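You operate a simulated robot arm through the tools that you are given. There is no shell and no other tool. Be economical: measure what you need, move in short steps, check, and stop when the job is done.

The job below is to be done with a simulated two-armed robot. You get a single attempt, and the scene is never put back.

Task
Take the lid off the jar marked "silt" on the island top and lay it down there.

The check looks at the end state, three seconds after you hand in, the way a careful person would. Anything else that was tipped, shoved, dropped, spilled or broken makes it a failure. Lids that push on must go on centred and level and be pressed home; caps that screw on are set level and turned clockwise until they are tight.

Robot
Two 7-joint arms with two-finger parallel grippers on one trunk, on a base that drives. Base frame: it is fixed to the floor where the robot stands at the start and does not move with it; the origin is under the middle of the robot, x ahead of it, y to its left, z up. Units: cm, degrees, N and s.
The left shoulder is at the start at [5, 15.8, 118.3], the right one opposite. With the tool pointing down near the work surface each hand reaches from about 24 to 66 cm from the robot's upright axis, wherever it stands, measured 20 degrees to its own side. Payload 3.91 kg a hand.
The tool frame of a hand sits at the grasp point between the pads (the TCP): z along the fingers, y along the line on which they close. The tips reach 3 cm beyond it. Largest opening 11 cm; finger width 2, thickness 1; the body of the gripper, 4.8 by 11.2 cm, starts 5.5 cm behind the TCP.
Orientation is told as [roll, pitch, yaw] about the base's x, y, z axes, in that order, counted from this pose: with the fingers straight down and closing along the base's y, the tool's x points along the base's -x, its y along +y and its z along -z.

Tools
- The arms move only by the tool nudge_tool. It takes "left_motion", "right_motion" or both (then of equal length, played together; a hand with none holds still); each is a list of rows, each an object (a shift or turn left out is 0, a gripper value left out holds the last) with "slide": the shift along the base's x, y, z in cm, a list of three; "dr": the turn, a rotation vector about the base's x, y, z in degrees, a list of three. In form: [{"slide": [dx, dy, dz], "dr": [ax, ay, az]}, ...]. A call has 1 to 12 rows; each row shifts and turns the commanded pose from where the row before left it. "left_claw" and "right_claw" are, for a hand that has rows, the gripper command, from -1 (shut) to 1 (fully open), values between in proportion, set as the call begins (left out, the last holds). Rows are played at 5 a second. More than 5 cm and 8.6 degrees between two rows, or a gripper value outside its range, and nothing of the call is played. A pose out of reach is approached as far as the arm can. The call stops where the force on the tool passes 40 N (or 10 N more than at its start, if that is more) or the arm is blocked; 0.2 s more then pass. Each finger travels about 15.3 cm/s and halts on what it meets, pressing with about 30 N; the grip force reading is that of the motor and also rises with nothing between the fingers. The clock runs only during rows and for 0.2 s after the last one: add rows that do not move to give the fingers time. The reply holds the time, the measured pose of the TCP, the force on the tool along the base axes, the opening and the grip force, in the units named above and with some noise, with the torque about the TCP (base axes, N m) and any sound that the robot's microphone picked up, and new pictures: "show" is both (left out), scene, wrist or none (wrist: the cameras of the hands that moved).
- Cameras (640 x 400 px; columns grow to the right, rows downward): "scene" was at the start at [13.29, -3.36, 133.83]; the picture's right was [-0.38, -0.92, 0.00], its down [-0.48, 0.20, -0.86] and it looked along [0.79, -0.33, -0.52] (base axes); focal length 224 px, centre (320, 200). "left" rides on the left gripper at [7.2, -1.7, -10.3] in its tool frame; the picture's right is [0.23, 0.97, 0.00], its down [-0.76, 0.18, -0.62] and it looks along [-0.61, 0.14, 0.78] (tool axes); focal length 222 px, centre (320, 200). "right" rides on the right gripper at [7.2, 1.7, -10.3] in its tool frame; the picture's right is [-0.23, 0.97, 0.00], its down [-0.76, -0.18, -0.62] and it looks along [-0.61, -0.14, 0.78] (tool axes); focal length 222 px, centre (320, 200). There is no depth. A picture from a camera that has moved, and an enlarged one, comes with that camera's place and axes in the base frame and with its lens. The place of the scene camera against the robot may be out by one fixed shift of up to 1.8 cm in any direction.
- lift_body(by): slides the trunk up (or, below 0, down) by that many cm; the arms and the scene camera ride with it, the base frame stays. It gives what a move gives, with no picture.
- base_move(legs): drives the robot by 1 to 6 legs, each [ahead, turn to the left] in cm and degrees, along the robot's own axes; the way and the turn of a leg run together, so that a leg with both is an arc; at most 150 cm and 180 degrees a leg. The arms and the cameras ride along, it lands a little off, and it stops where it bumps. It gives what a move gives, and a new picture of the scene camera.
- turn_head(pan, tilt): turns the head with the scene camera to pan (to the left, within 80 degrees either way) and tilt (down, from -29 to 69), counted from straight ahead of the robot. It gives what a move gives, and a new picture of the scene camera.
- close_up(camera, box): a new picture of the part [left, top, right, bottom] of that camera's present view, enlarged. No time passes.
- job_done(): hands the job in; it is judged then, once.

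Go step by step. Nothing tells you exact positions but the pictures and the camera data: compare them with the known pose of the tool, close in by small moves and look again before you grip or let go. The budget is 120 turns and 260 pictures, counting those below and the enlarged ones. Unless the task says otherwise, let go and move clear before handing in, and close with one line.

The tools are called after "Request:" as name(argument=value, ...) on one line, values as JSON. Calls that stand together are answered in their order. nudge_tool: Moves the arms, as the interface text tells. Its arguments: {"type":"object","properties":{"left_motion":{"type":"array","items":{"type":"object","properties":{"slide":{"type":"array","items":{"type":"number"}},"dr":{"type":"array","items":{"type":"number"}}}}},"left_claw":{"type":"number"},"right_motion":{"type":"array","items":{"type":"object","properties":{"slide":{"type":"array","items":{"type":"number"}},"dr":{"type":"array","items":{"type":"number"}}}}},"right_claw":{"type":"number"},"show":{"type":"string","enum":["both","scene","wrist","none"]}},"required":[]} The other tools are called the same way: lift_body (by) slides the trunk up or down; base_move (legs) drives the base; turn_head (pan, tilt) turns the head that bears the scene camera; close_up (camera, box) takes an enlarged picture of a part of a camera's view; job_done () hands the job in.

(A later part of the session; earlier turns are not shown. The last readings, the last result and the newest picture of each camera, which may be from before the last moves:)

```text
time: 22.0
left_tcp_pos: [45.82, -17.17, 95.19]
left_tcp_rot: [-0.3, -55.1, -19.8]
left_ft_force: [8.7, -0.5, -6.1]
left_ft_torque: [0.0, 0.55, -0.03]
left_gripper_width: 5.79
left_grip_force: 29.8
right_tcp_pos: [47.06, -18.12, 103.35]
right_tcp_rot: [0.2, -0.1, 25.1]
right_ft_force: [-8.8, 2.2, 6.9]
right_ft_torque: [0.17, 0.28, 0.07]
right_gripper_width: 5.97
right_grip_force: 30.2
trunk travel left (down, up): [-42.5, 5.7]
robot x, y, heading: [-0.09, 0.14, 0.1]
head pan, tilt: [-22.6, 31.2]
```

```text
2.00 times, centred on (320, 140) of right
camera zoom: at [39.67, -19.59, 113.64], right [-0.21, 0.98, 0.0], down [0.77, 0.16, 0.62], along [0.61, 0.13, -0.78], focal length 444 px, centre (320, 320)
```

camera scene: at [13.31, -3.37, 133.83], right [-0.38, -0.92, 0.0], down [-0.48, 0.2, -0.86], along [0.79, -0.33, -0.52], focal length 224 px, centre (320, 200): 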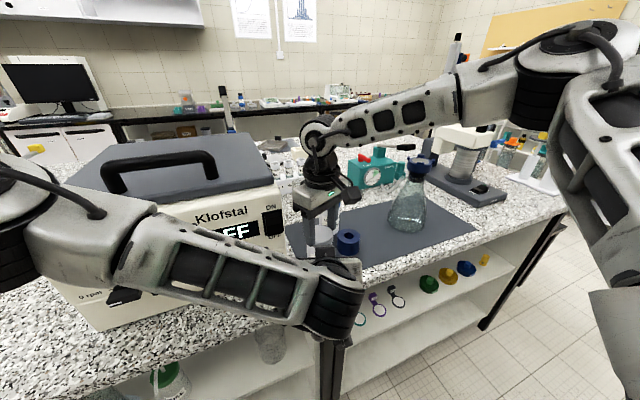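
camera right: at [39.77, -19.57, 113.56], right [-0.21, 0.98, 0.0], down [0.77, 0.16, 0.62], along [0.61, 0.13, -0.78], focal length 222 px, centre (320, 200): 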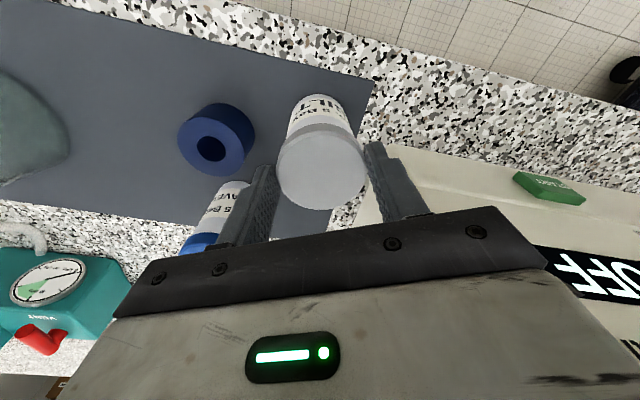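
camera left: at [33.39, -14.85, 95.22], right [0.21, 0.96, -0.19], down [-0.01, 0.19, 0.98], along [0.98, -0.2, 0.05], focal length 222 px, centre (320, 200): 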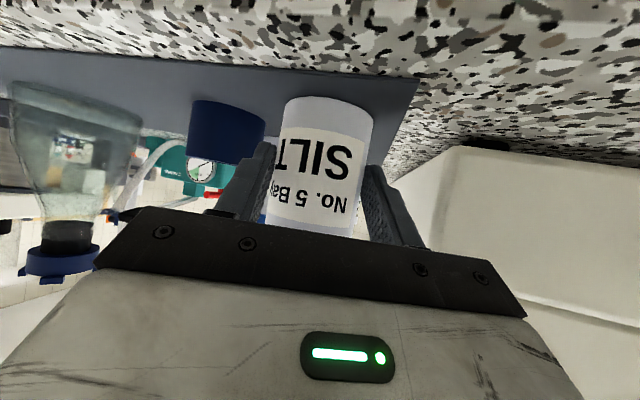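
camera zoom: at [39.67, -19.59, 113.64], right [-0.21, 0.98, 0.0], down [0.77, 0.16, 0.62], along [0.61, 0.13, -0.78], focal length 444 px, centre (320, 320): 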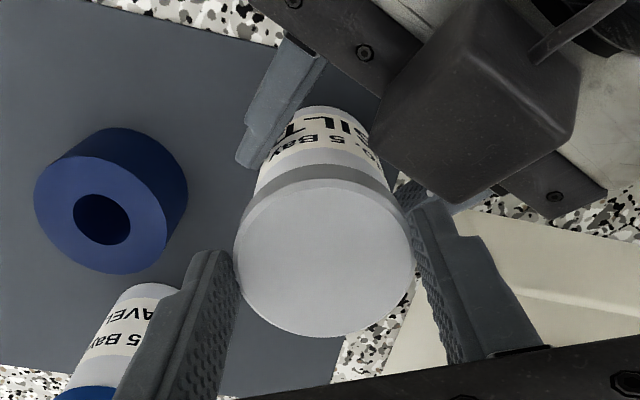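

Side load is now small. I'll pull the lid straight up in small steps.

Request:
nudge_tool(right_motion=[{"slide": [0, 0, 0.15]}, {"slide": [0, 0, 0.15]}, {"slide": [0, 0, 0.15]}, {}], show="none")

Request:
close_up(camera="scene", box=[290, 190, 370, 280])

```text
time: 23.0
left_tcp_pos: [45.71, -17.26, 95.36]
left_tcp_rot: [-0.2, -55.3, -20.0]
left_ft_force: [5.4, -10.7, 9.1]
left_ft_torque: [0.19, 0.18, -0.18]
left_gripper_width: 5.79
left_grip_force: 30.2
right_tcp_pos: [47.07, -18.25, 103.66]
right_tcp_rot: [0.1, 0.0, 25.2]
right_ft_force: [-5.4, 10.3, -11.1]
right_ft_torque: [0.61, 0.15, 0.14]
right_gripper_width: 5.99
right_grip_force: 30.0
trunk travel left (down, up): [-42.5, 5.7]
robot x, y, heading: [0.08, -0.15, -0.1]
head pan, tilt: [-22.6, 31.2]
```

```text
4.44 times, centred on (330, 235) of scene
camera zoom: at [13.31, -3.37, 133.83], right [-0.38, -0.92, 0.0], down [-0.48, 0.2, -0.86], along [0.79, -0.33, -0.52], focal length 995 px, centre (276, 44)
```

zoom: 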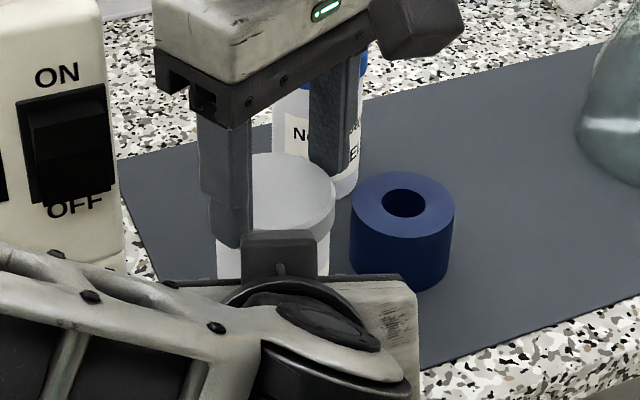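

Only 11 N so far and the lid still holds. Pull more.

Request:
nudge_tool(right_motion=[{"slide": [0, 0, 0.15]}, {"slide": [0, 0, 0.15]}, {"slide": [0, 0, 0.15]}, {}], show="none")

Request:
close_up(camera="scene", box=[290, 190, 370, 280])

```text
time: 24.0
left_tcp_pos: [45.84, -17.32, 95.29]
left_tcp_rot: [-0.3, -55.5, -19.8]
left_ft_force: [-3.5, -6.9, 24.7]
left_ft_torque: [0.25, -0.68, -0.38]
left_gripper_width: 5.85
left_grip_force: 30.0
right_tcp_pos: [47.01, -18.29, 103.93]
right_tcp_rot: [-0.1, 0.3, 25.1]
right_ft_force: [3.7, 6.4, -26.3]
right_ft_torque: [0.04, 0.08, 0.25]
right_gripper_width: 6.0
right_grip_force: 29.6
trunk travel left (down, up): [-42.5, 5.7]
robot x, y, heading: [-0.14, 0.01, 0.0]
head pan, tilt: [-22.6, 31.2]
```

```text
4.44 times, centred on (330, 235) of scene
camera zoom: at [13.3, -3.37, 133.83], right [-0.38, -0.92, 0.0], down [-0.48, 0.2, -0.86], along [0.79, -0.33, -0.52], focal length 995 px, centre (276, 44)
```

zoom: 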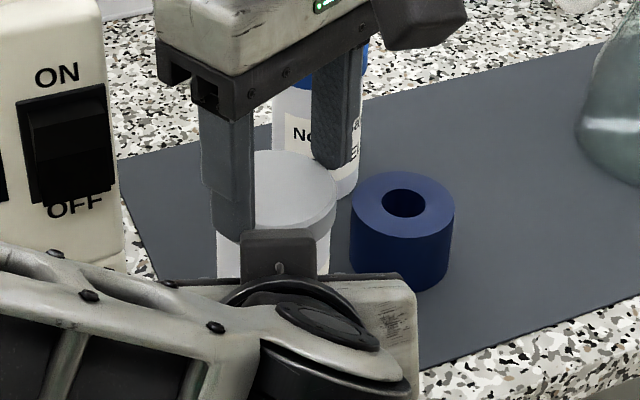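

At 26 N it still holds. A little more pull before I test a twist.

Request:
nudge_tool(right_motion=[{"slide": [0, 0, 0.12]}, {"slide": [0, 0, 0.12]}, {}], show="none")

Request:
close_up(camera="scene", box=[290, 190, 370, 280])

```text
time: 24.8
left_tcp_pos: [45.95, -17.36, 95.39]
left_tcp_rot: [-0.3, -55.3, -19.8]
left_ft_force: [-0.8, -6.9, 24.9]
left_ft_torque: [0.3, -0.56, -0.3]
left_gripper_width: 5.81
left_grip_force: 30.2
right_tcp_pos: [47.08, -18.35, 104.14]
right_tcp_rot: [0.1, 0.2, 25.1]
right_ft_force: [0.3, 7.4, -25.9]
right_ft_torque: [0.04, 0.18, 0.24]
right_gripper_width: 6.01
right_grip_force: 30.2
trunk travel left (down, up): [-42.5, 5.7]
robot x, y, heading: [0.19, 0.05, -0.2]
head pan, tilt: [-22.6, 31.2]
```

```text
4.44 times, centred on (330, 235) of scene
camera zoom: at [13.3, -3.37, 133.83], right [-0.38, -0.92, 0.0], down [-0.48, 0.2, -0.86], along [0.79, -0.33, -0.52], focal length 995 px, centre (276, 44)
```

zoom: 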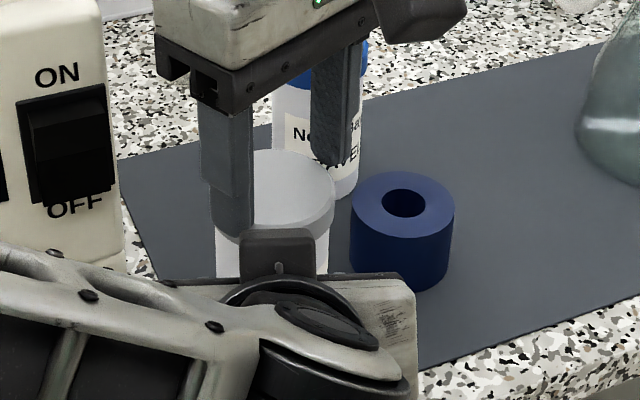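

The force plateaus at 26 N, so the fingers are slipping and it is probably a screw lid. I'll go back down and test a small counter-clockwise twist.

Request:
nudge_tool(right_motion=[{"slide": [0, 0, -0.3]}, {"slide": [0, 0, -0.3]}, {"slide": [0, 0, -0.2]}, {}], show="none")

Request:
nudge_tool(right_motion=[{"dr": [0, 0, 3]}, {"dr": [0, 0, 3]}, {"dr": [0, 0, 3]}, {}], show="none")

Request:
close_up(camera="right", box=[160, 40, 480, 240])

```text
time: 25.8
left_tcp_pos: [45.67, -17.01, 94.95]
left_tcp_rot: [-0.1, -54.7, -19.8]
left_ft_force: [1.4, 3.8, -14.5]
left_ft_torque: [0.31, 0.14, 0.23]
left_gripper_width: 5.81
left_grip_force: 30.1
right_tcp_pos: [47.11, -18.27, 103.8]
right_tcp_rot: [-0.1, -0.2, 25.1]
right_ft_force: [-2.1, -2.9, 15.5]
right_ft_torque: [0.03, 0.05, -0.03]
right_gripper_width: 0.0
right_grip_force: 30.2
trunk travel left (down, up): [-42.5, 5.7]
robot x, y, heading: [-0.11, 0.35, 0.0]
head pan, tilt: [-22.6, 31.2]
```

```text
time: 26.8
left_tcp_pos: [45.6, -17.09, 95.11]
left_tcp_rot: [-0.1, -54.9, -19.8]
left_ft_force: [-4.1, 11.3, -13.5]
left_ft_torque: [0.31, 0.09, 0.02]
left_gripper_width: 5.77
left_grip_force: 30.0
right_tcp_pos: [47.24, -18.14, 103.7]
right_tcp_rot: [-0.2, 0.0, 34.1]
right_ft_force: [5.0, -5.4, 21.5]
right_ft_torque: [-0.16, -0.15, -0.03]
right_gripper_width: 0.0
right_grip_force: 30.3
trunk travel left (down, up): [-42.5, 5.7]
robot x, y, heading: [-0.45, 0.2, -0.4]
head pan, tilt: [-22.6, 31.2]
```

```text
2.00 times, centred on (320, 140) of right
camera zoom: at [40.04, -20.7, 114.03], right [-0.36, 0.93, 0.0], down [0.73, 0.28, 0.63], along [0.58, 0.22, -0.78], focal length 444 px, centre (320, 320)
```

zoom: 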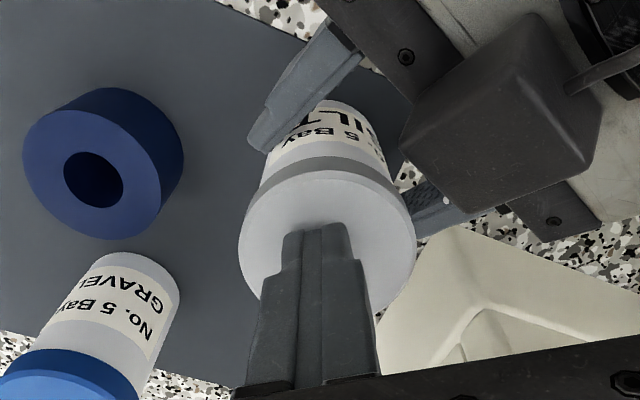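

The right fingers slipped off the top and closed above the lid, so my grip was too shallow: the lid top is really near z 100.7. I'll lift, open and plan a deeper grip while the left hand holds the body.

Request:
nudge_tool(right_motion=[{"slide": [0, 0, 1]}, {"slide": [0, 0, 1]}, {}], show="none")

Request:
nudge_tool(right_motion=[{}, {}, {}], right_claw=0.4, show="wrist")

Request:
close_up(camera="scene", box=[290, 190, 370, 280])

Request:
close_up(camera="left", box=[180, 70, 440, 260])

```text
time: 27.6
left_tcp_pos: [45.77, -17.21, 95.17]
left_tcp_rot: [-0.3, -55.1, -19.8]
left_ft_force: [-0.2, 0.4, -1.3]
left_ft_torque: [0.01, 0.03, -0.01]
left_gripper_width: 5.8
left_grip_force: 30.2
right_tcp_pos: [47.11, -18.29, 105.69]
right_tcp_rot: [0.0, 0.1, 34.0]
right_ft_force: [-0.1, -0.1, -1.1]
right_ft_torque: [0.0, 0.01, -0.03]
right_gripper_width: 0.0
right_grip_force: 29.2
trunk travel left (down, up): [-42.5, 5.7]
robot x, y, heading: [0.05, -0.02, -0.0]
head pan, tilt: [-22.6, 31.2]
```

```text
time: 28.4
left_tcp_pos: [45.78, -17.18, 95.37]
left_tcp_rot: [-0.2, -55.1, -19.8]
left_ft_force: [-0.1, -1.5, -1.0]
left_ft_torque: [-0.01, 0.01, -0.01]
left_gripper_width: 5.81
left_grip_force: 29.8
right_tcp_pos: [47.18, -18.29, 105.66]
right_tcp_rot: [0.2, 0.1, 34.1]
right_ft_force: [-0.4, 0.2, 0.0]
right_ft_torque: [-0.01, 0.01, 0.03]
right_gripper_width: 7.71
right_grip_force: 0.0
trunk travel left (down, up): [-42.5, 5.7]
robot x, y, heading: [0.12, 0.02, 0.2]
head pan, tilt: [-22.6, 31.2]
camera right: at [40.11, -20.85, 115.96], right [-0.36, 0.93, 0.0], down [0.73, 0.28, 0.62], along [0.58, 0.22, -0.78], focal length 222 px, centre (320, 200)
```

right: 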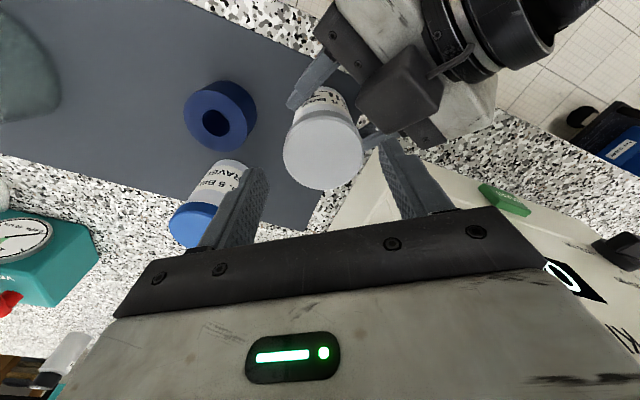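

```text
4.44 times, centred on (330, 235) of scene
camera zoom: at [13.3, -3.37, 133.84], right [-0.38, -0.92, 0.0], down [-0.48, 0.2, -0.86], along [0.79, -0.33, -0.52], focal length 995 px, centre (276, 44)
```

zoom: 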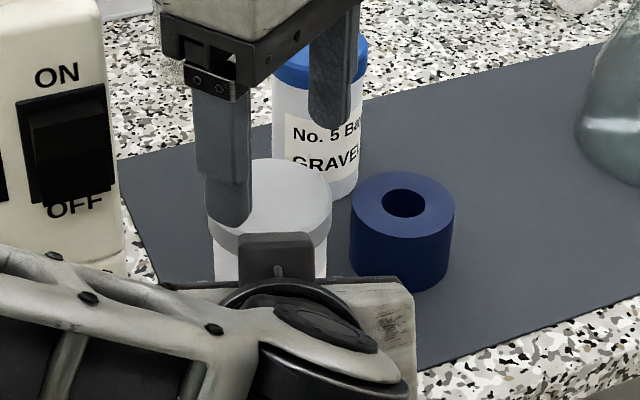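

```text
2.11 times, centred on (310, 165) of left
camera zoom: at [33.31, -14.48, 95.3], right [0.21, 0.96, -0.19], down [-0.01, 0.19, 0.98], along [0.98, -0.2, 0.05], focal length 468 px, centre (341, 274)
```

zoom: 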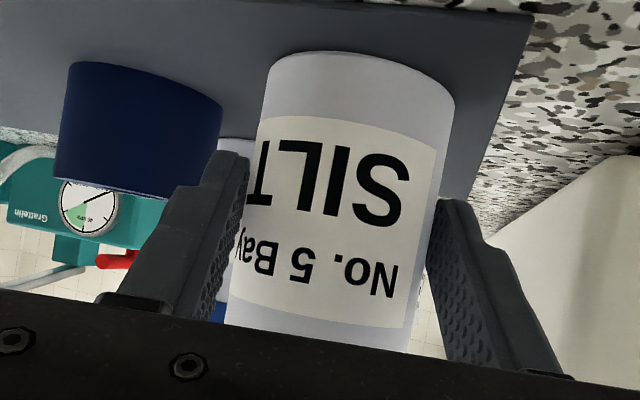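

The body is still upright in the left hand. I'll rotate the right hand back to yaw about -15° above the lid so that it has room to turn counter-clockwise.

Request:
nudge_tool(right_motion=[{"slide": [-0.1, 0.2, 0], "dr": [0, 0, -7]}, {"dr": [0, 0, -7]}, {"dr": [0, 0, -7]}, {"dr": [0, 0, -7]}, {"dr": [0, 0, -7]}, {"dr": [0, 0, -7]}, {"dr": [0, 0, -7]}, {}, {}])

Request:
close_up(camera="scene", box=[270, 170, 390, 290])

```text
time: 30.4
left_tcp_pos: [45.71, -17.3, 95.2]
left_tcp_rot: [-0.3, -55.0, -19.9]
left_ft_force: [1.2, -1.7, 1.8]
left_ft_torque: [0.02, -0.03, -0.02]
left_gripper_width: 5.8
left_grip_force: 30.1
right_tcp_pos: [46.95, -18.04, 105.63]
right_tcp_rot: [0.0, 0.0, -15.0]
right_ft_force: [-0.7, 0.2, -0.3]
right_ft_torque: [0.03, -0.01, 0.0]
right_gripper_width: 7.7
right_grip_force: 0.1
trunk travel left (down, up): [-42.5, 5.7]
robot x, y, heading: [-0.1, -0.03, 0.2]
head pan, tilt: [-22.6, 31.2]
camera scene: at [13.29, -3.37, 133.84], right [-0.38, -0.92, 0.0], down [-0.48, 0.2, -0.86], along [0.79, -0.33, -0.52], focal length 224 px, centre (320, 200)
camera right: at [40.3, -14.45, 115.91], right [0.47, 0.88, 0.0], down [0.69, -0.37, 0.62], along [0.55, -0.29, -0.78], focal length 222 px, centre (320, 200)
```

scene: 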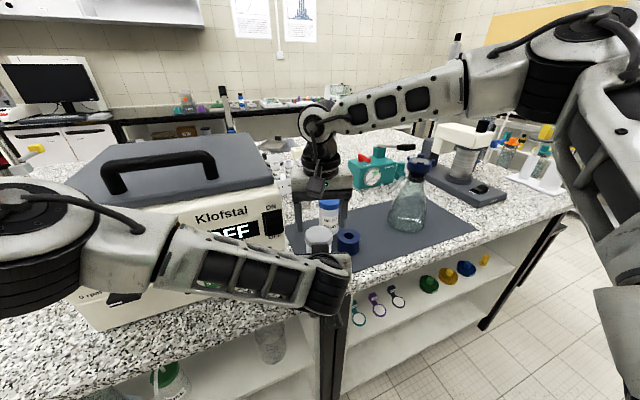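
right: 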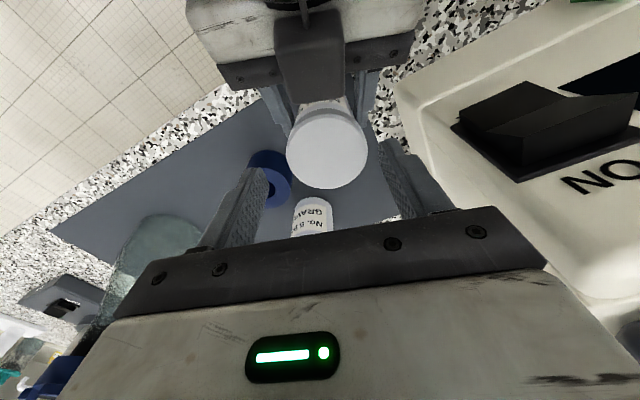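

```text
3.33 times, centred on (330, 230) of scene
camera zoom: at [13.29, -3.37, 133.84], right [-0.38, -0.92, 0.0], down [-0.48, 0.2, -0.86], along [0.79, -0.33, -0.52], focal length 746 px, centre (287, 100)
```

zoom: 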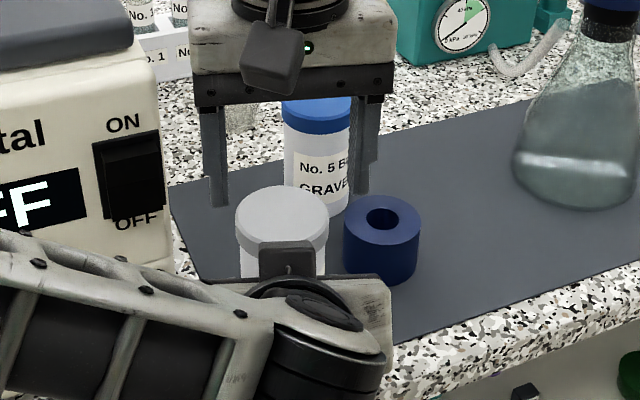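

Clearance looks good. I'll lower around the lid deeper this time (tips near z 99.2).

Request:
nudge_tool(right_motion=[{"slide": [0.1, 0.15, -1.2]}, {"slide": [0, 0, -1.2]}, {"slide": [0, 0, -0.9]}, {}, {}], show="wrist")

Request:
close_up(camera="scene", box=[290, 190, 370, 280])

```text
time: 31.6
left_tcp_pos: [45.74, -17.04, 95.22]
left_tcp_rot: [-0.2, -55.2, -19.8]
left_ft_force: [0.8, -0.3, 3.1]
left_ft_torque: [0.04, 0.04, -0.03]
left_gripper_width: 5.8
left_grip_force: 30.4
right_tcp_pos: [47.18, -17.87, 102.23]
right_tcp_rot: [-0.1, -0.1, -14.9]
right_ft_force: [0.1, -0.2, -0.1]
right_ft_torque: [0.0, -0.01, -0.01]
right_gripper_width: 7.7
right_grip_force: 0.1
trunk travel left (down, up): [-42.5, 5.7]
robot x, y, heading: [0.12, -0.35, -0.2]
head pan, tilt: [-22.6, 31.2]
camera right: at [40.42, -14.25, 112.54], right [0.47, 0.88, 0.0], down [0.69, -0.37, 0.62], along [0.55, -0.29, -0.78], focal length 222 px, centre (320, 200)
```

right: 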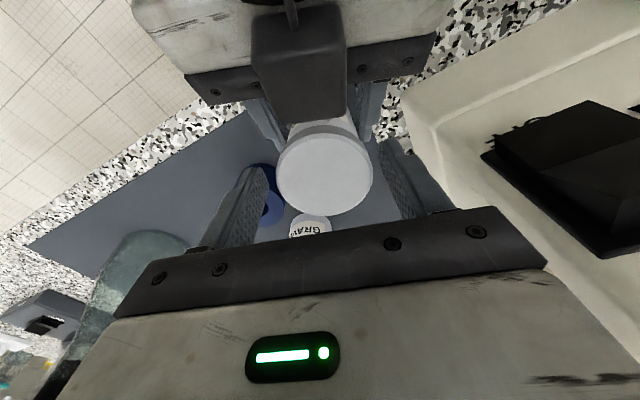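

```text
4.44 times, centred on (330, 235) of scene
camera zoom: at [13.28, -3.36, 133.84], right [-0.38, -0.92, 0.0], down [-0.48, 0.2, -0.86], along [0.79, -0.33, -0.52], focal length 995 px, centre (276, 44)
```

zoom: 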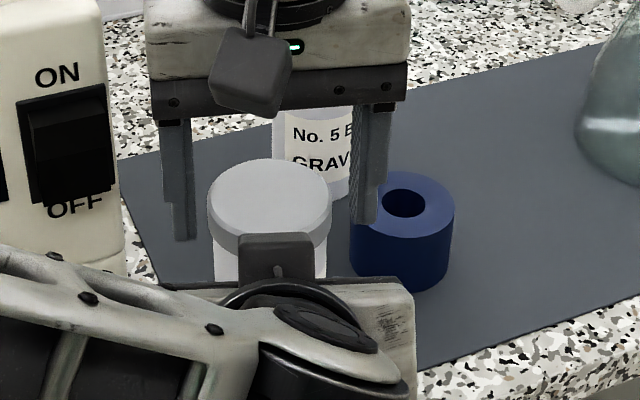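

Well placed. Shift a hair left and close.

Request:
nudge_tool(right_motion=[{"slide": [0, 0.15, 0.1]}, {}, {}, {}], right_claw=-1, show="none")

Request:
close_up(camera="scene", box=[290, 190, 370, 280])

```text
time: 32.6
left_tcp_pos: [45.7, -17.29, 95.2]
left_tcp_rot: [-0.2, -55.1, -19.9]
left_ft_force: [-2.1, -3.5, 4.1]
left_ft_torque: [0.31, -0.23, -0.06]
left_gripper_width: 5.81
left_grip_force: 30.2
right_tcp_pos: [47.21, -17.67, 102.31]
right_tcp_rot: [0.0, 0.1, -14.8]
right_ft_force: [2.9, 2.7, -6.0]
right_ft_torque: [-0.11, -0.04, 0.02]
right_gripper_width: 5.93
right_grip_force: 29.9
trunk travel left (down, up): [-42.5, 5.7]
robot x, y, heading: [-0.21, 0.2, 0.1]
head pan, tilt: [-22.6, 31.2]
```

```text
4.44 times, centred on (330, 235) of scene
camera zoom: at [13.3, -3.37, 133.83], right [-0.38, -0.92, 0.0], down [-0.48, 0.2, -0.86], along [0.79, -0.33, -0.52], focal length 995 px, centre (276, 44)
```

zoom: 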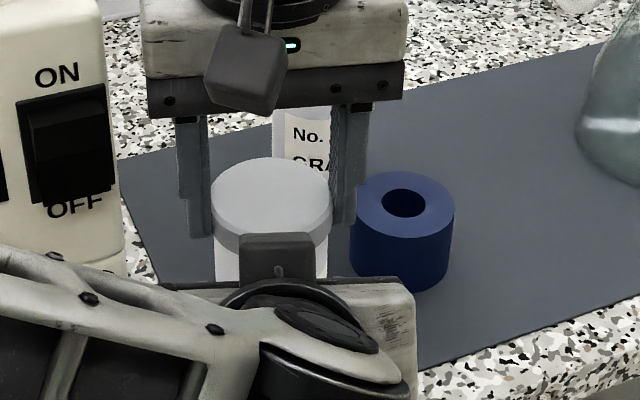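

Good, a deep balanced grip at 5.93 cm with small loads. Now I'll test a counter-clockwise twist of 10°.

Request:
nudge_tool(right_motion=[{"dr": [0, 0, 3]}, {"dr": [0, 0, 3]}, {"dr": [0, 0, 4]}, {}], show="wrist")

Request:
close_up(camera="left", box=[180, 70, 440, 260])

```text
time: 33.6
left_tcp_pos: [45.79, -17.22, 95.17]
left_tcp_rot: [-0.3, -55.2, -19.9]
left_ft_force: [-8.2, -1.1, 10.2]
left_ft_torque: [0.38, -0.59, -0.03]
left_gripper_width: 5.79
left_grip_force: 29.7
right_tcp_pos: [47.12, -17.78, 102.36]
right_tcp_rot: [-0.2, -0.1, -4.8]
right_ft_force: [9.3, 0.3, -11.5]
right_ft_torque: [-0.4, -0.13, 0.02]
right_gripper_width: 5.92
right_grip_force: 30.2
trunk travel left (down, up): [-42.5, 5.7]
robot x, y, heading: [-0.1, 0.06, 0.1]
head pan, tilt: [-22.6, 31.2]
camera right: at [39.9, -15.35, 112.65], right [0.31, 0.95, 0.0], down [0.74, -0.24, 0.62], along [0.59, -0.19, -0.78], focal length 222 px, centre (320, 200)
```

right: 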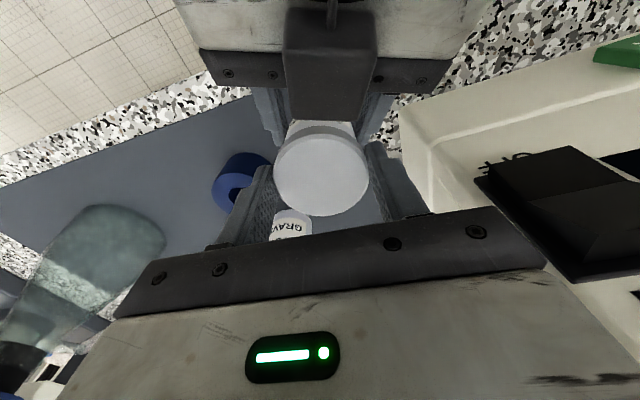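

```text
2.11 times, centred on (310, 165) of left
camera zoom: at [33.28, -14.49, 95.3], right [0.21, 0.96, -0.19], down [-0.01, 0.19, 0.98], along [0.98, -0.21, 0.05], focal length 468 px, centre (341, 274)
```

zoom: 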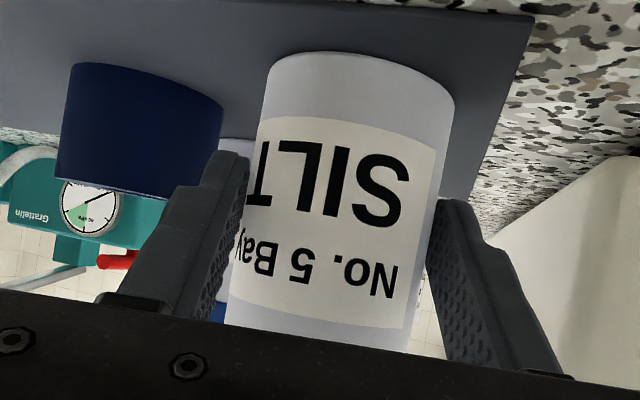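

The lid turns with almost no torque while the body stays put. Now I'll pull upward while continuing to twist.

Request:
nudge_tool(right_motion=[{"slide": [0, 0, 0.12], "dr": [0, 0, 4]}, {"slide": [0, 0, 0.12], "dr": [0, 0, 4]}, {"slide": [0, 0, 0.12], "dr": [0, 0, 4]}, {}], show="none")

Request:
close_up(camera="scene", box=[290, 190, 370, 280])

```text
time: 34.6
left_tcp_pos: [45.8, -17.09, 95.28]
left_tcp_rot: [0.0, -55.2, -19.8]
left_ft_force: [-8.0, 1.6, 16.2]
left_ft_torque: [0.19, -0.57, 0.03]
left_gripper_width: 5.81
left_grip_force: 30.2
right_tcp_pos: [46.95, -17.75, 102.79]
right_tcp_rot: [0.0, 0.0, 7.1]
right_ft_force: [7.0, -0.7, -18.0]
right_ft_torque: [-0.33, -0.2, -0.06]
right_gripper_width: 5.9
right_grip_force: 30.1
trunk travel left (down, up): [-42.5, 5.7]
robot x, y, heading: [-0.06, 0.23, 0.0]
head pan, tilt: [-22.6, 31.2]
```

```text
4.44 times, centred on (330, 235) of scene
camera zoom: at [13.31, -3.37, 133.83], right [-0.38, -0.92, 0.0], down [-0.48, 0.2, -0.86], along [0.79, -0.33, -0.52], focal length 995 px, centre (276, 44)
```

zoom: 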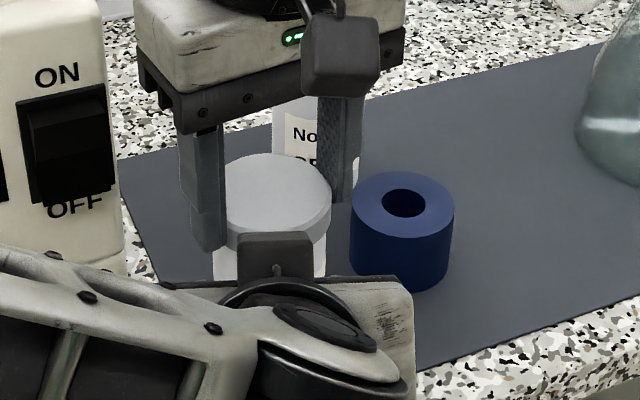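

Request:
nudge_tool(right_motion=[{"slide": [0, 0, 0.15], "dr": [0, 0, 3]}, {"slide": [0, 0, 0.15], "dr": [0, 0, 3]}, {"slide": [0, 0, 0.15], "dr": [0, 0, 3]}, {}], show="none")

Request:
close_up(camera="scene", box=[290, 190, 370, 280])

```text
time: 35.6
left_tcp_pos: [45.88, -16.97, 95.24]
left_tcp_rot: [0.0, -55.1, -19.7]
left_ft_force: [1.6, 2.5, 12.3]
left_ft_torque: [0.2, -0.31, 0.05]
left_gripper_width: 5.82
left_grip_force: 30.1
right_tcp_pos: [47.09, -17.77, 103.18]
right_tcp_rot: [0.0, 0.2, 16.1]
right_ft_force: [-1.4, -2.4, -15.2]
right_ft_torque: [-0.43, 0.33, 0.0]
right_gripper_width: 5.9
right_grip_force: 30.1
trunk travel left (down, up): [-42.5, 5.7]
robot x, y, heading: [0.05, -0.13, -0.3]
head pan, tilt: [-22.6, 31.2]
```

```text
4.44 times, centred on (330, 235) of scene
camera zoom: at [13.3, -3.37, 133.83], right [-0.38, -0.92, 0.0], down [-0.48, 0.2, -0.86], along [0.79, -0.33, -0.52], focal length 995 px, centre (276, 44)
```

zoom: 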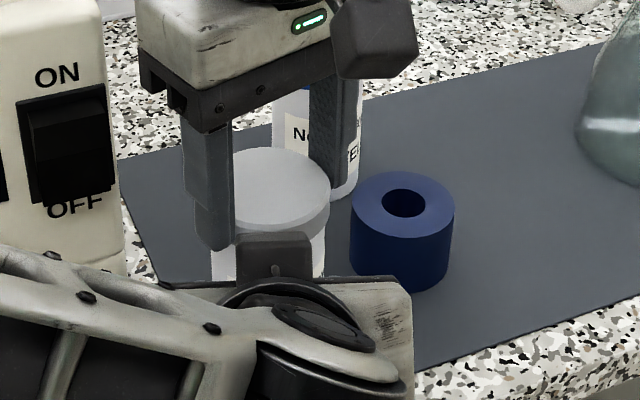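

Force dropped while rising: something is moving. I'll check whether the lid is coming off or the body is slipping in the left hand.

Request:
close_up(camera="left", box=[180, 70, 440, 260])

Request:
close_up(camera="right", box=[220, 100, 420, 240])

```text
2.11 times, centred on (310, 165) of left
camera zoom: at [33.41, -14.41, 95.26], right [0.21, 0.96, -0.19], down [-0.01, 0.19, 0.98], along [0.98, -0.2, 0.05], focal length 468 px, centre (341, 274)
```

zoom: 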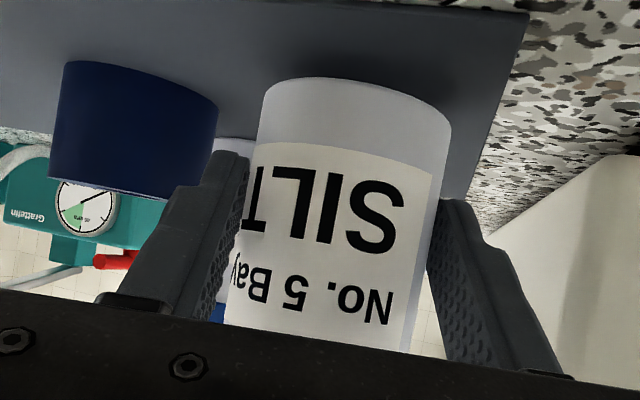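

```text
2.86 times, centred on (320, 170) of right
camera zoom: at [39.49, -18.04, 113.58], right [-0.05, 1.0, 0.0], down [0.78, 0.04, 0.62], along [0.62, 0.03, -0.78], focal length 635 px, centre (320, 286)
```

zoom: 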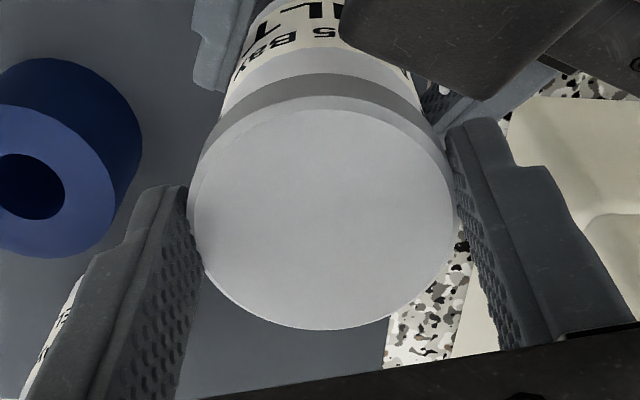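

The body slipped up about 0.7 cm in the left hand, without rotating. I'll push it back down onto the mat and then check the pure twist more carefully.

Request:
nudge_tool(right_motion=[{"slide": [0, 0, -0.2]}, {"slide": [0, 0, -0.2]}, {"slide": [0, 0, -0.2]}, {"slide": [0, 0, -0.2]}, {}], show="none")

Request:
close_up(camera="left", box=[180, 70, 440, 260])

```text
time: 36.8
left_tcp_pos: [45.63, -17.01, 95.0]
left_tcp_rot: [-0.3, -54.8, -19.7]
left_ft_force: [7.9, 6.6, -16.4]
left_ft_torque: [-0.18, 0.7, 0.16]
left_gripper_width: 5.77
left_grip_force: 29.5
right_tcp_pos: [47.17, -17.84, 102.47]
right_tcp_rot: [-0.1, -0.1, 15.9]
right_ft_force: [-10.0, -6.6, 15.2]
right_ft_torque: [-0.28, 0.25, 0.03]
right_gripper_width: 5.9
right_grip_force: 29.6
trunk travel left (down, up): [-42.5, 5.7]
robot x, y, heading: [-0.08, 0.02, -0.1]
head pan, tilt: [-22.6, 31.2]
```

```text
2.11 times, centred on (310, 165) of left
camera zoom: at [33.22, -14.41, 95.16], right [0.21, 0.96, -0.19], down [0.0, 0.19, 0.98], along [0.98, -0.2, 0.04], focal length 468 px, centre (341, 274)
```

zoom: 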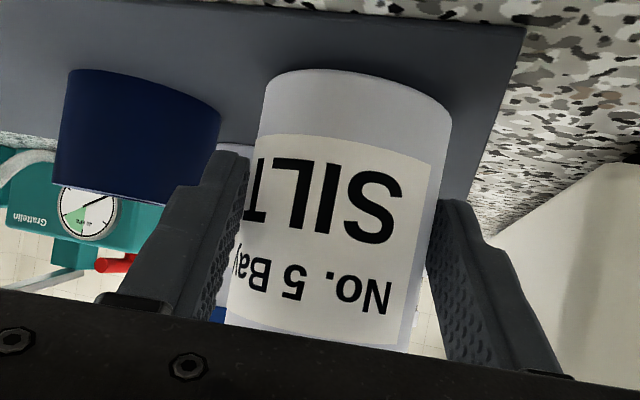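

The jar is still about 0.4 cm high. I'll open the left hand a little (the right holds the lid), lower until it seats, then regrip.

Request:
nudge_tool(left_motion=[{}, {}, {}], left_claw=0.3, show="none")

Request:
nudge_tool(right_motion=[{"slide": [0, 0, -0.15]}, {}], show="none")

Request:
close_up(camera="left", box=[180, 70, 440, 260])

```text
time: 37.6
left_tcp_pos: [45.69, -17.2, 95.22]
left_tcp_rot: [-0.2, -55.1, -19.8]
left_ft_force: [0.8, 0.5, 0.2]
left_ft_torque: [-0.01, -0.02, 0.03]
left_gripper_width: 7.16
left_grip_force: 0.1
right_tcp_pos: [47.06, -17.69, 102.35]
right_tcp_rot: [0.0, -0.1, 16.1]
right_ft_force: [0.1, -0.2, -1.2]
right_ft_torque: [-0.04, -0.01, 0.0]
right_gripper_width: 5.92
right_grip_force: 30.1
trunk travel left (down, up): [-42.5, 5.7]
robot x, y, heading: [-0.18, 0.04, 0.1]
head pan, tilt: [-22.6, 31.2]
```

```text
time: 38.2
left_tcp_pos: [45.77, -17.16, 95.21]
left_tcp_rot: [-0.1, -55.1, -19.7]
left_ft_force: [-0.6, 0.0, 0.3]
left_ft_torque: [0.04, -0.01, -0.02]
left_gripper_width: 7.14
left_grip_force: 0.2
right_tcp_pos: [46.98, -17.76, 102.38]
right_tcp_rot: [0.0, 0.0, 16.1]
right_ft_force: [-1.0, -1.2, 0.6]
right_ft_torque: [-0.01, -0.01, -0.01]
right_gripper_width: 5.89
right_grip_force: 29.9
trunk travel left (down, up): [-42.5, 5.7]
robot x, y, heading: [-0.41, -0.01, 0.0]
head pan, tilt: [-22.6, 31.2]
```

```text
2.11 times, centred on (310, 165) of left
camera zoom: at [33.3, -14.47, 95.28], right [0.21, 0.96, -0.19], down [-0.01, 0.19, 0.98], along [0.98, -0.2, 0.05], focal length 468 px, centre (341, 274)
```

zoom: 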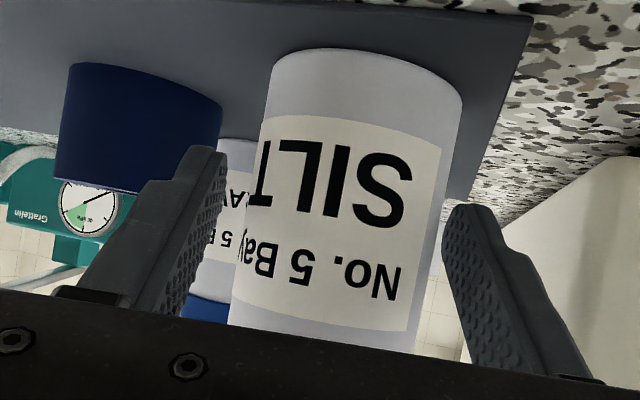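

Seated flat again. I'll recentre the left hand slightly deeper, and regrip the body.

Request:
nudge_tool(left_motion=[{"slide": [0.45, 0.05, -0.28]}, {}], show="none")

Request:
nudge_tool(left_motion=[{}, {}, {}, {}], left_claw=-1, show="none")

Request:
nudge_tool(right_motion=[{}, {}, {}], right_claw=0.35, show="none")

Request:
nudge_tool(right_motion=[{"dr": [0, 0, -7]}, {"dr": [0, 0, -7]}, {"dr": [0, 0, -7]}, {"dr": [0, 0, -7]}, {"dr": [0, 0, -7]}, {"dr": [0, 0, -5]}, {}, {}])

```text
time: 38.8
left_tcp_pos: [46.21, -17.19, 94.82]
left_tcp_rot: [-0.2, -55.1, -19.9]
left_ft_force: [-0.7, -0.1, 0.8]
left_ft_torque: [0.04, -0.03, 0.03]
left_gripper_width: 7.15
left_grip_force: 0.0
right_tcp_pos: [46.96, -17.79, 102.47]
right_tcp_rot: [0.0, -0.1, 16.1]
right_ft_force: [0.9, -0.5, 1.5]
right_ft_torque: [0.0, -0.04, -0.04]
right_gripper_width: 5.92
right_grip_force: 29.7
trunk travel left (down, up): [-42.5, 5.7]
robot x, y, heading: [0.29, -0.2, 0.0]
head pan, tilt: [-22.6, 31.2]
```

```text
time: 39.8
left_tcp_pos: [46.11, -17.07, 94.92]
left_tcp_rot: [-0.3, -55.0, -19.6]
left_ft_force: [0.0, -2.2, 1.0]
left_ft_torque: [-0.03, 0.03, -0.06]
left_gripper_width: 5.78
left_grip_force: 29.7
right_tcp_pos: [46.9, -17.88, 102.43]
right_tcp_rot: [0.0, 0.0, 16.1]
right_ft_force: [-0.1, 1.2, 0.6]
right_ft_torque: [0.11, -0.01, 0.01]
right_gripper_width: 5.91
right_grip_force: 29.9
trunk travel left (down, up): [-42.5, 5.7]
robot x, y, heading: [0.17, 0.04, -0.3]
head pan, tilt: [-22.6, 31.2]
```

```text
time: 40.6
left_tcp_pos: [46.28, -17.23, 94.76]
left_tcp_rot: [-0.2, -54.9, -19.8]
left_ft_force: [-0.3, 0.1, 0.2]
left_ft_torque: [-0.04, 0.03, -0.01]
left_gripper_width: 5.8
left_grip_force: 30.1
right_tcp_pos: [47.02, -17.68, 102.32]
right_tcp_rot: [-0.1, 0.1, 16.1]
right_ft_force: [0.1, -0.2, 0.1]
right_ft_torque: [-0.02, -0.01, 0.01]
right_gripper_width: 7.42
right_grip_force: 0.0
trunk travel left (down, up): [-42.5, 5.7]
robot x, y, heading: [-0.24, -0.25, 0.3]
head pan, tilt: [-22.6, 31.2]
```

```text
time: 42.4
left_tcp_pos: [46.08, -17.11, 94.83]
left_tcp_rot: [-0.1, -55.1, -19.8]
left_ft_force: [0.5, 0.1, -0.4]
left_ft_torque: [0.0, -0.02, 0.04]
left_gripper_width: 5.78
left_grip_force: 29.9
right_tcp_pos: [47.0, -17.63, 102.19]
right_tcp_rot: [0.0, 0.0, -24.0]
right_ft_force: [-0.7, 1.0, 1.3]
right_ft_torque: [-0.03, -0.01, -0.01]
right_gripper_width: 7.45
right_grip_force: 0.0
trunk travel left (down, up): [-42.5, 5.7]
robot x, y, heading: [0.06, 0.4, 0.2]
head pan, tilt: [-22.6, 31.2]
camera scene: at [13.3, -3.36, 133.83], right [-0.38, -0.92, 0.0], down [-0.48, 0.2, -0.86], along [0.79, -0.33, -0.52], focal length 224 px, centre (320, 200)
camera right: at [40.99, -13.12, 112.53], right [0.6, 0.8, 0.0], down [0.62, -0.47, 0.62], along [0.5, -0.38, -0.78], focal length 222 px, centre (320, 200)
```

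scene: 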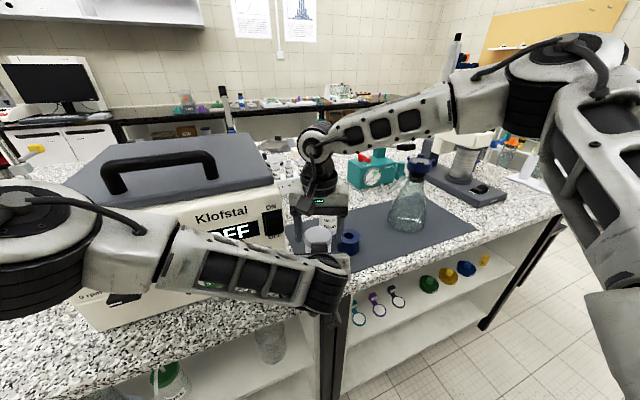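
right: 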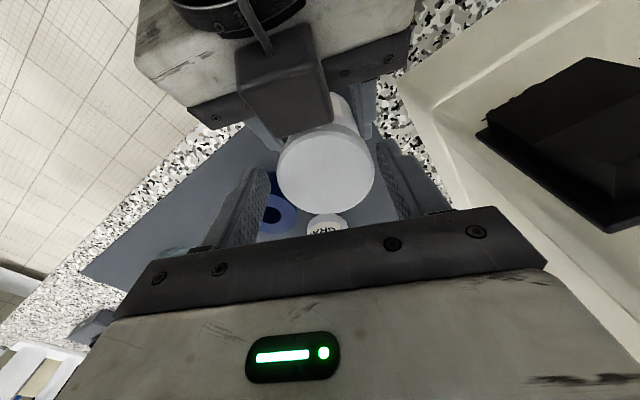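

Regrip the lid here and twist counter-clockwise at constant height, watching force and torque.

Request:
nudge_tool(right_motion=[{}, {}, {}, {}], right_claw=-1, show="none")

Request:
nudge_tool(right_motion=[{"dr": [0, 0, 5]}, {"dr": [0, 0, 5]}, {"dr": [0, 0, 5]}, {"dr": [0, 0, 5]}, {}], show="none")

Request:
nudge_tool(right_motion=[{"dr": [0, 0, 5]}, {"dr": [0, 0, 5]}, {"dr": [0, 0, 5]}, {"dr": [0, 0, 5]}, {}], show="none")

Request:
close_up(camera="left", box=[180, 70, 440, 260])

```text
time: 43.4
left_tcp_pos: [45.98, -17.21, 94.83]
left_tcp_rot: [-0.2, -55.0, -19.9]
left_ft_force: [-2.7, -13.2, 0.0]
left_ft_torque: [0.56, -0.18, -0.14]
left_gripper_width: 5.8
left_grip_force: 30.0
right_tcp_pos: [47.11, -17.64, 102.33]
right_tcp_rot: [0.1, 0.0, -23.9]
right_ft_force: [4.0, 13.3, -0.8]
right_ft_torque: [0.38, -0.05, 0.06]
right_gripper_width: 5.99
right_grip_force: 30.4
trunk travel left (down, up): [-42.5, 5.7]
robot x, y, heading: [0.24, 0.43, -0.4]
head pan, tilt: [-22.6, 31.2]
```

```text
time: 44.6
left_tcp_pos: [46.15, -17.22, 94.85]
left_tcp_rot: [-0.2, -55.0, -19.9]
left_ft_force: [-2.5, -16.2, -1.0]
left_ft_torque: [0.69, -0.08, -0.21]
left_gripper_width: 5.77
left_grip_force: 30.1
right_tcp_pos: [47.18, -17.66, 102.31]
right_tcp_rot: [0.0, -0.1, -3.9]
right_ft_force: [0.7, 17.0, 1.0]
right_ft_torque: [0.54, -0.01, 0.08]
right_gripper_width: 5.98
right_grip_force: 30.2
trunk travel left (down, up): [-42.5, 5.7]
robot x, y, heading: [0.17, 0.03, 0.1]
head pan, tilt: [-22.6, 31.2]
```

```text
time: 45.8
left_tcp_pos: [46.21, -17.15, 94.86]
left_tcp_rot: [-0.2, -55.0, -19.7]
left_ft_force: [-0.8, -14.3, -0.2]
left_ft_torque: [0.49, -0.05, -0.19]
left_gripper_width: 5.79
left_grip_force: 29.8
right_tcp_pos: [47.18, -17.7, 102.33]
right_tcp_rot: [-0.1, -0.1, 16.2]
right_ft_force: [1.2, 13.9, 0.3]
right_ft_torque: [0.52, 0.01, 0.07]
right_gripper_width: 5.95
right_grip_force: 30.2
trunk travel left (down, up): [-42.5, 5.7]
robot x, y, heading: [-0.15, -0.25, -0.2]
head pan, tilt: [-22.6, 31.2]
```

```text
2.11 times, centred on (310, 165) of left
camera zoom: at [33.75, -14.47, 94.95], right [0.21, 0.96, -0.19], down [-0.01, 0.19, 0.98], along [0.98, -0.2, 0.05], focal length 468 px, centre (341, 274)
```

zoom: 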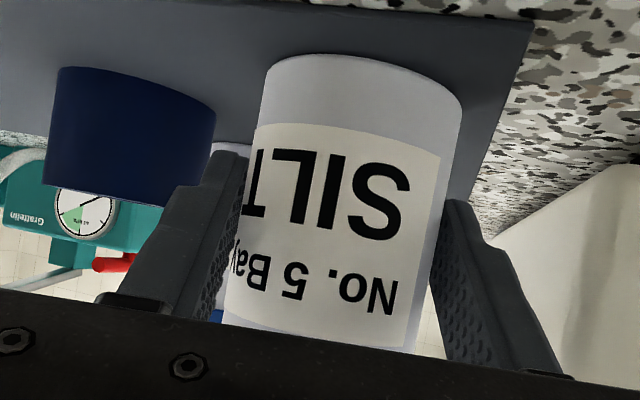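

Spins freely with no torque and no rise, so it's likely a push-on lid. I'll relieve the side load, then pull straight up with this deeper grip.

Request:
nudge_tool(right_motion=[{"slide": [0, 0.25, 0]}, {}, {}], show="none")

Request:
nudge_tool(right_motion=[{"slide": [0, 0, 0.15]}, {"slide": [0, 0, 0.15]}, {"slide": [0, 0, 0.15]}, {}], show="none")

```text
time: 46.6
left_tcp_pos: [46.23, -17.02, 94.75]
left_tcp_rot: [0.0, -55.1, -19.7]
left_ft_force: [-2.1, 1.9, 0.1]
left_ft_torque: [-0.4, -0.03, -0.06]
left_gripper_width: 5.79
left_grip_force: 30.2
right_tcp_pos: [47.18, -17.5, 102.12]
right_tcp_rot: [-0.2, 0.0, 16.1]
right_ft_force: [0.7, -4.9, 1.5]
right_ft_torque: [-0.04, -0.12, -0.01]
right_gripper_width: 5.98
right_grip_force: 29.3
trunk travel left (down, up): [-42.5, 5.7]
robot x, y, heading: [-0.06, -0.03, -0.1]
head pan, tilt: [-22.6, 31.2]
```

```text
time: 47.6
left_tcp_pos: [46.3, -17.16, 94.93]
left_tcp_rot: [-0.1, -55.1, -19.6]
left_ft_force: [-10.9, 14.5, 17.0]
left_ft_torque: [-0.89, -0.27, 0.11]
left_gripper_width: 5.79
left_grip_force: 30.1
right_tcp_pos: [47.15, -17.57, 102.52]
right_tcp_rot: [-0.4, -0.1, 16.0]
right_ft_force: [10.6, -15.6, -18.4]
right_ft_torque: [-0.33, -0.64, -0.07]
right_gripper_width: 5.95
right_grip_force: 30.5
trunk travel left (down, up): [-42.5, 5.7]
robot x, y, heading: [-0.07, -0.06, -0.1]
head pan, tilt: [-22.6, 31.2]
```

Request:
nudge_tool(right_motion=[{"slide": [0.12, -0.13, 0.1]}, {"slide": [0, 0, 0.12]}, {}], show="none")

Request:
close_up(camera="scene", box=[290, 190, 370, 280])

```text
time: 48.4
left_tcp_pos: [46.24, -17.26, 94.91]
left_tcp_rot: [-0.2, -55.2, -19.8]
left_ft_force: [-0.6, 6.9, 20.5]
left_ft_torque: [-0.63, -0.17, 0.05]
left_gripper_width: 5.8
left_grip_force: 30.2
right_tcp_pos: [47.01, -17.71, 102.67]
right_tcp_rot: [0.0, 0.3, 16.1]
right_ft_force: [-0.5, -7.4, -22.0]
right_ft_torque: [-0.07, -0.06, 0.0]
right_gripper_width: 6.0
right_grip_force: 30.0
trunk travel left (down, up): [-42.5, 5.7]
robot x, y, heading: [0.01, 0.28, -0.2]
head pan, tilt: [-22.6, 31.2]
```

```text
4.44 times, centred on (330, 235) of scene
camera zoom: at [13.31, -3.37, 133.83], right [-0.38, -0.92, 0.0], down [-0.48, 0.2, -0.86], along [0.79, -0.33, -0.52], focal length 995 px, centre (276, 44)
```

zoom: 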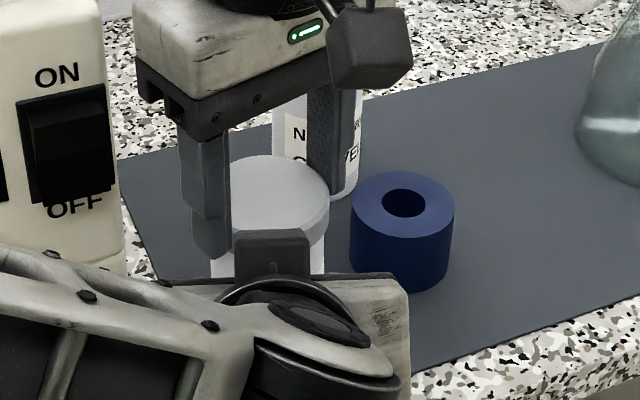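

Request:
nudge_tool(right_motion=[{"slide": [0, -0.1, 0.12]}, {"slide": [0, 0, 0.12]}, {"slide": [0, 0, 0.12]}, {}], show="none")

Request:
close_up(camera="left", box=[180, 70, 440, 260])

Request:
close_up(camera="scene", box=[290, 190, 370, 280])

```text
time: 49.4
left_tcp_pos: [46.23, -17.28, 94.9]
left_tcp_rot: [-0.2, -55.1, -19.8]
left_ft_force: [8.3, -5.1, 19.3]
left_ft_torque: [0.49, -0.14, -0.04]
left_gripper_width: 5.78
left_grip_force: 29.7
right_tcp_pos: [47.16, -17.74, 103.3]
right_tcp_rot: [0.1, 0.3, 16.2]
right_ft_force: [-8.2, 5.4, -20.2]
right_ft_torque: [-0.16, 0.62, 0.05]
right_gripper_width: 5.99
right_grip_force: 29.8
trunk travel left (down, up): [-42.5, 5.7]
robot x, y, heading: [0.38, -0.07, -0.1]
head pan, tilt: [-22.6, 31.2]
```

```text
2.11 times, centred on (310, 165) of left
camera zoom: at [33.81, -14.49, 94.99], right [0.21, 0.96, -0.19], down [-0.01, 0.19, 0.98], along [0.98, -0.21, 0.05], focal length 468 px, centre (341, 274)
```

zoom: 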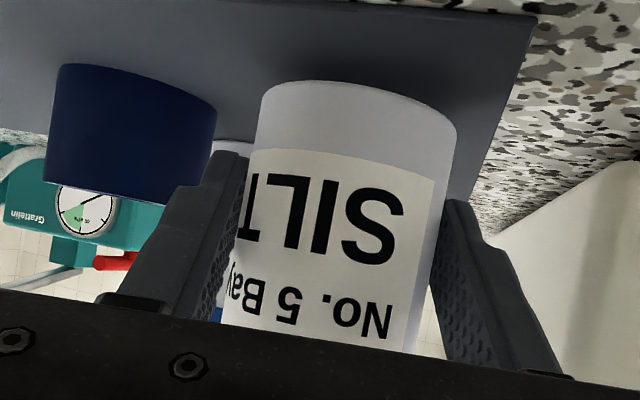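

```text
4.44 times, centred on (330, 235) of scene
camera zoom: at [13.31, -3.37, 133.83], right [-0.38, -0.92, 0.0], down [-0.48, 0.2, -0.86], along [0.79, -0.33, -0.52], focal length 995 px, centre (276, 44)
```

zoom: 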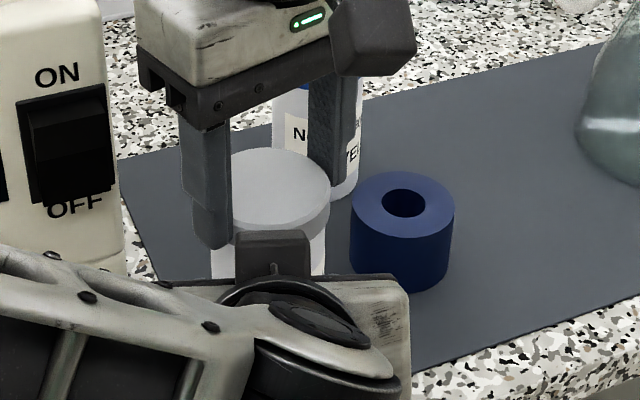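

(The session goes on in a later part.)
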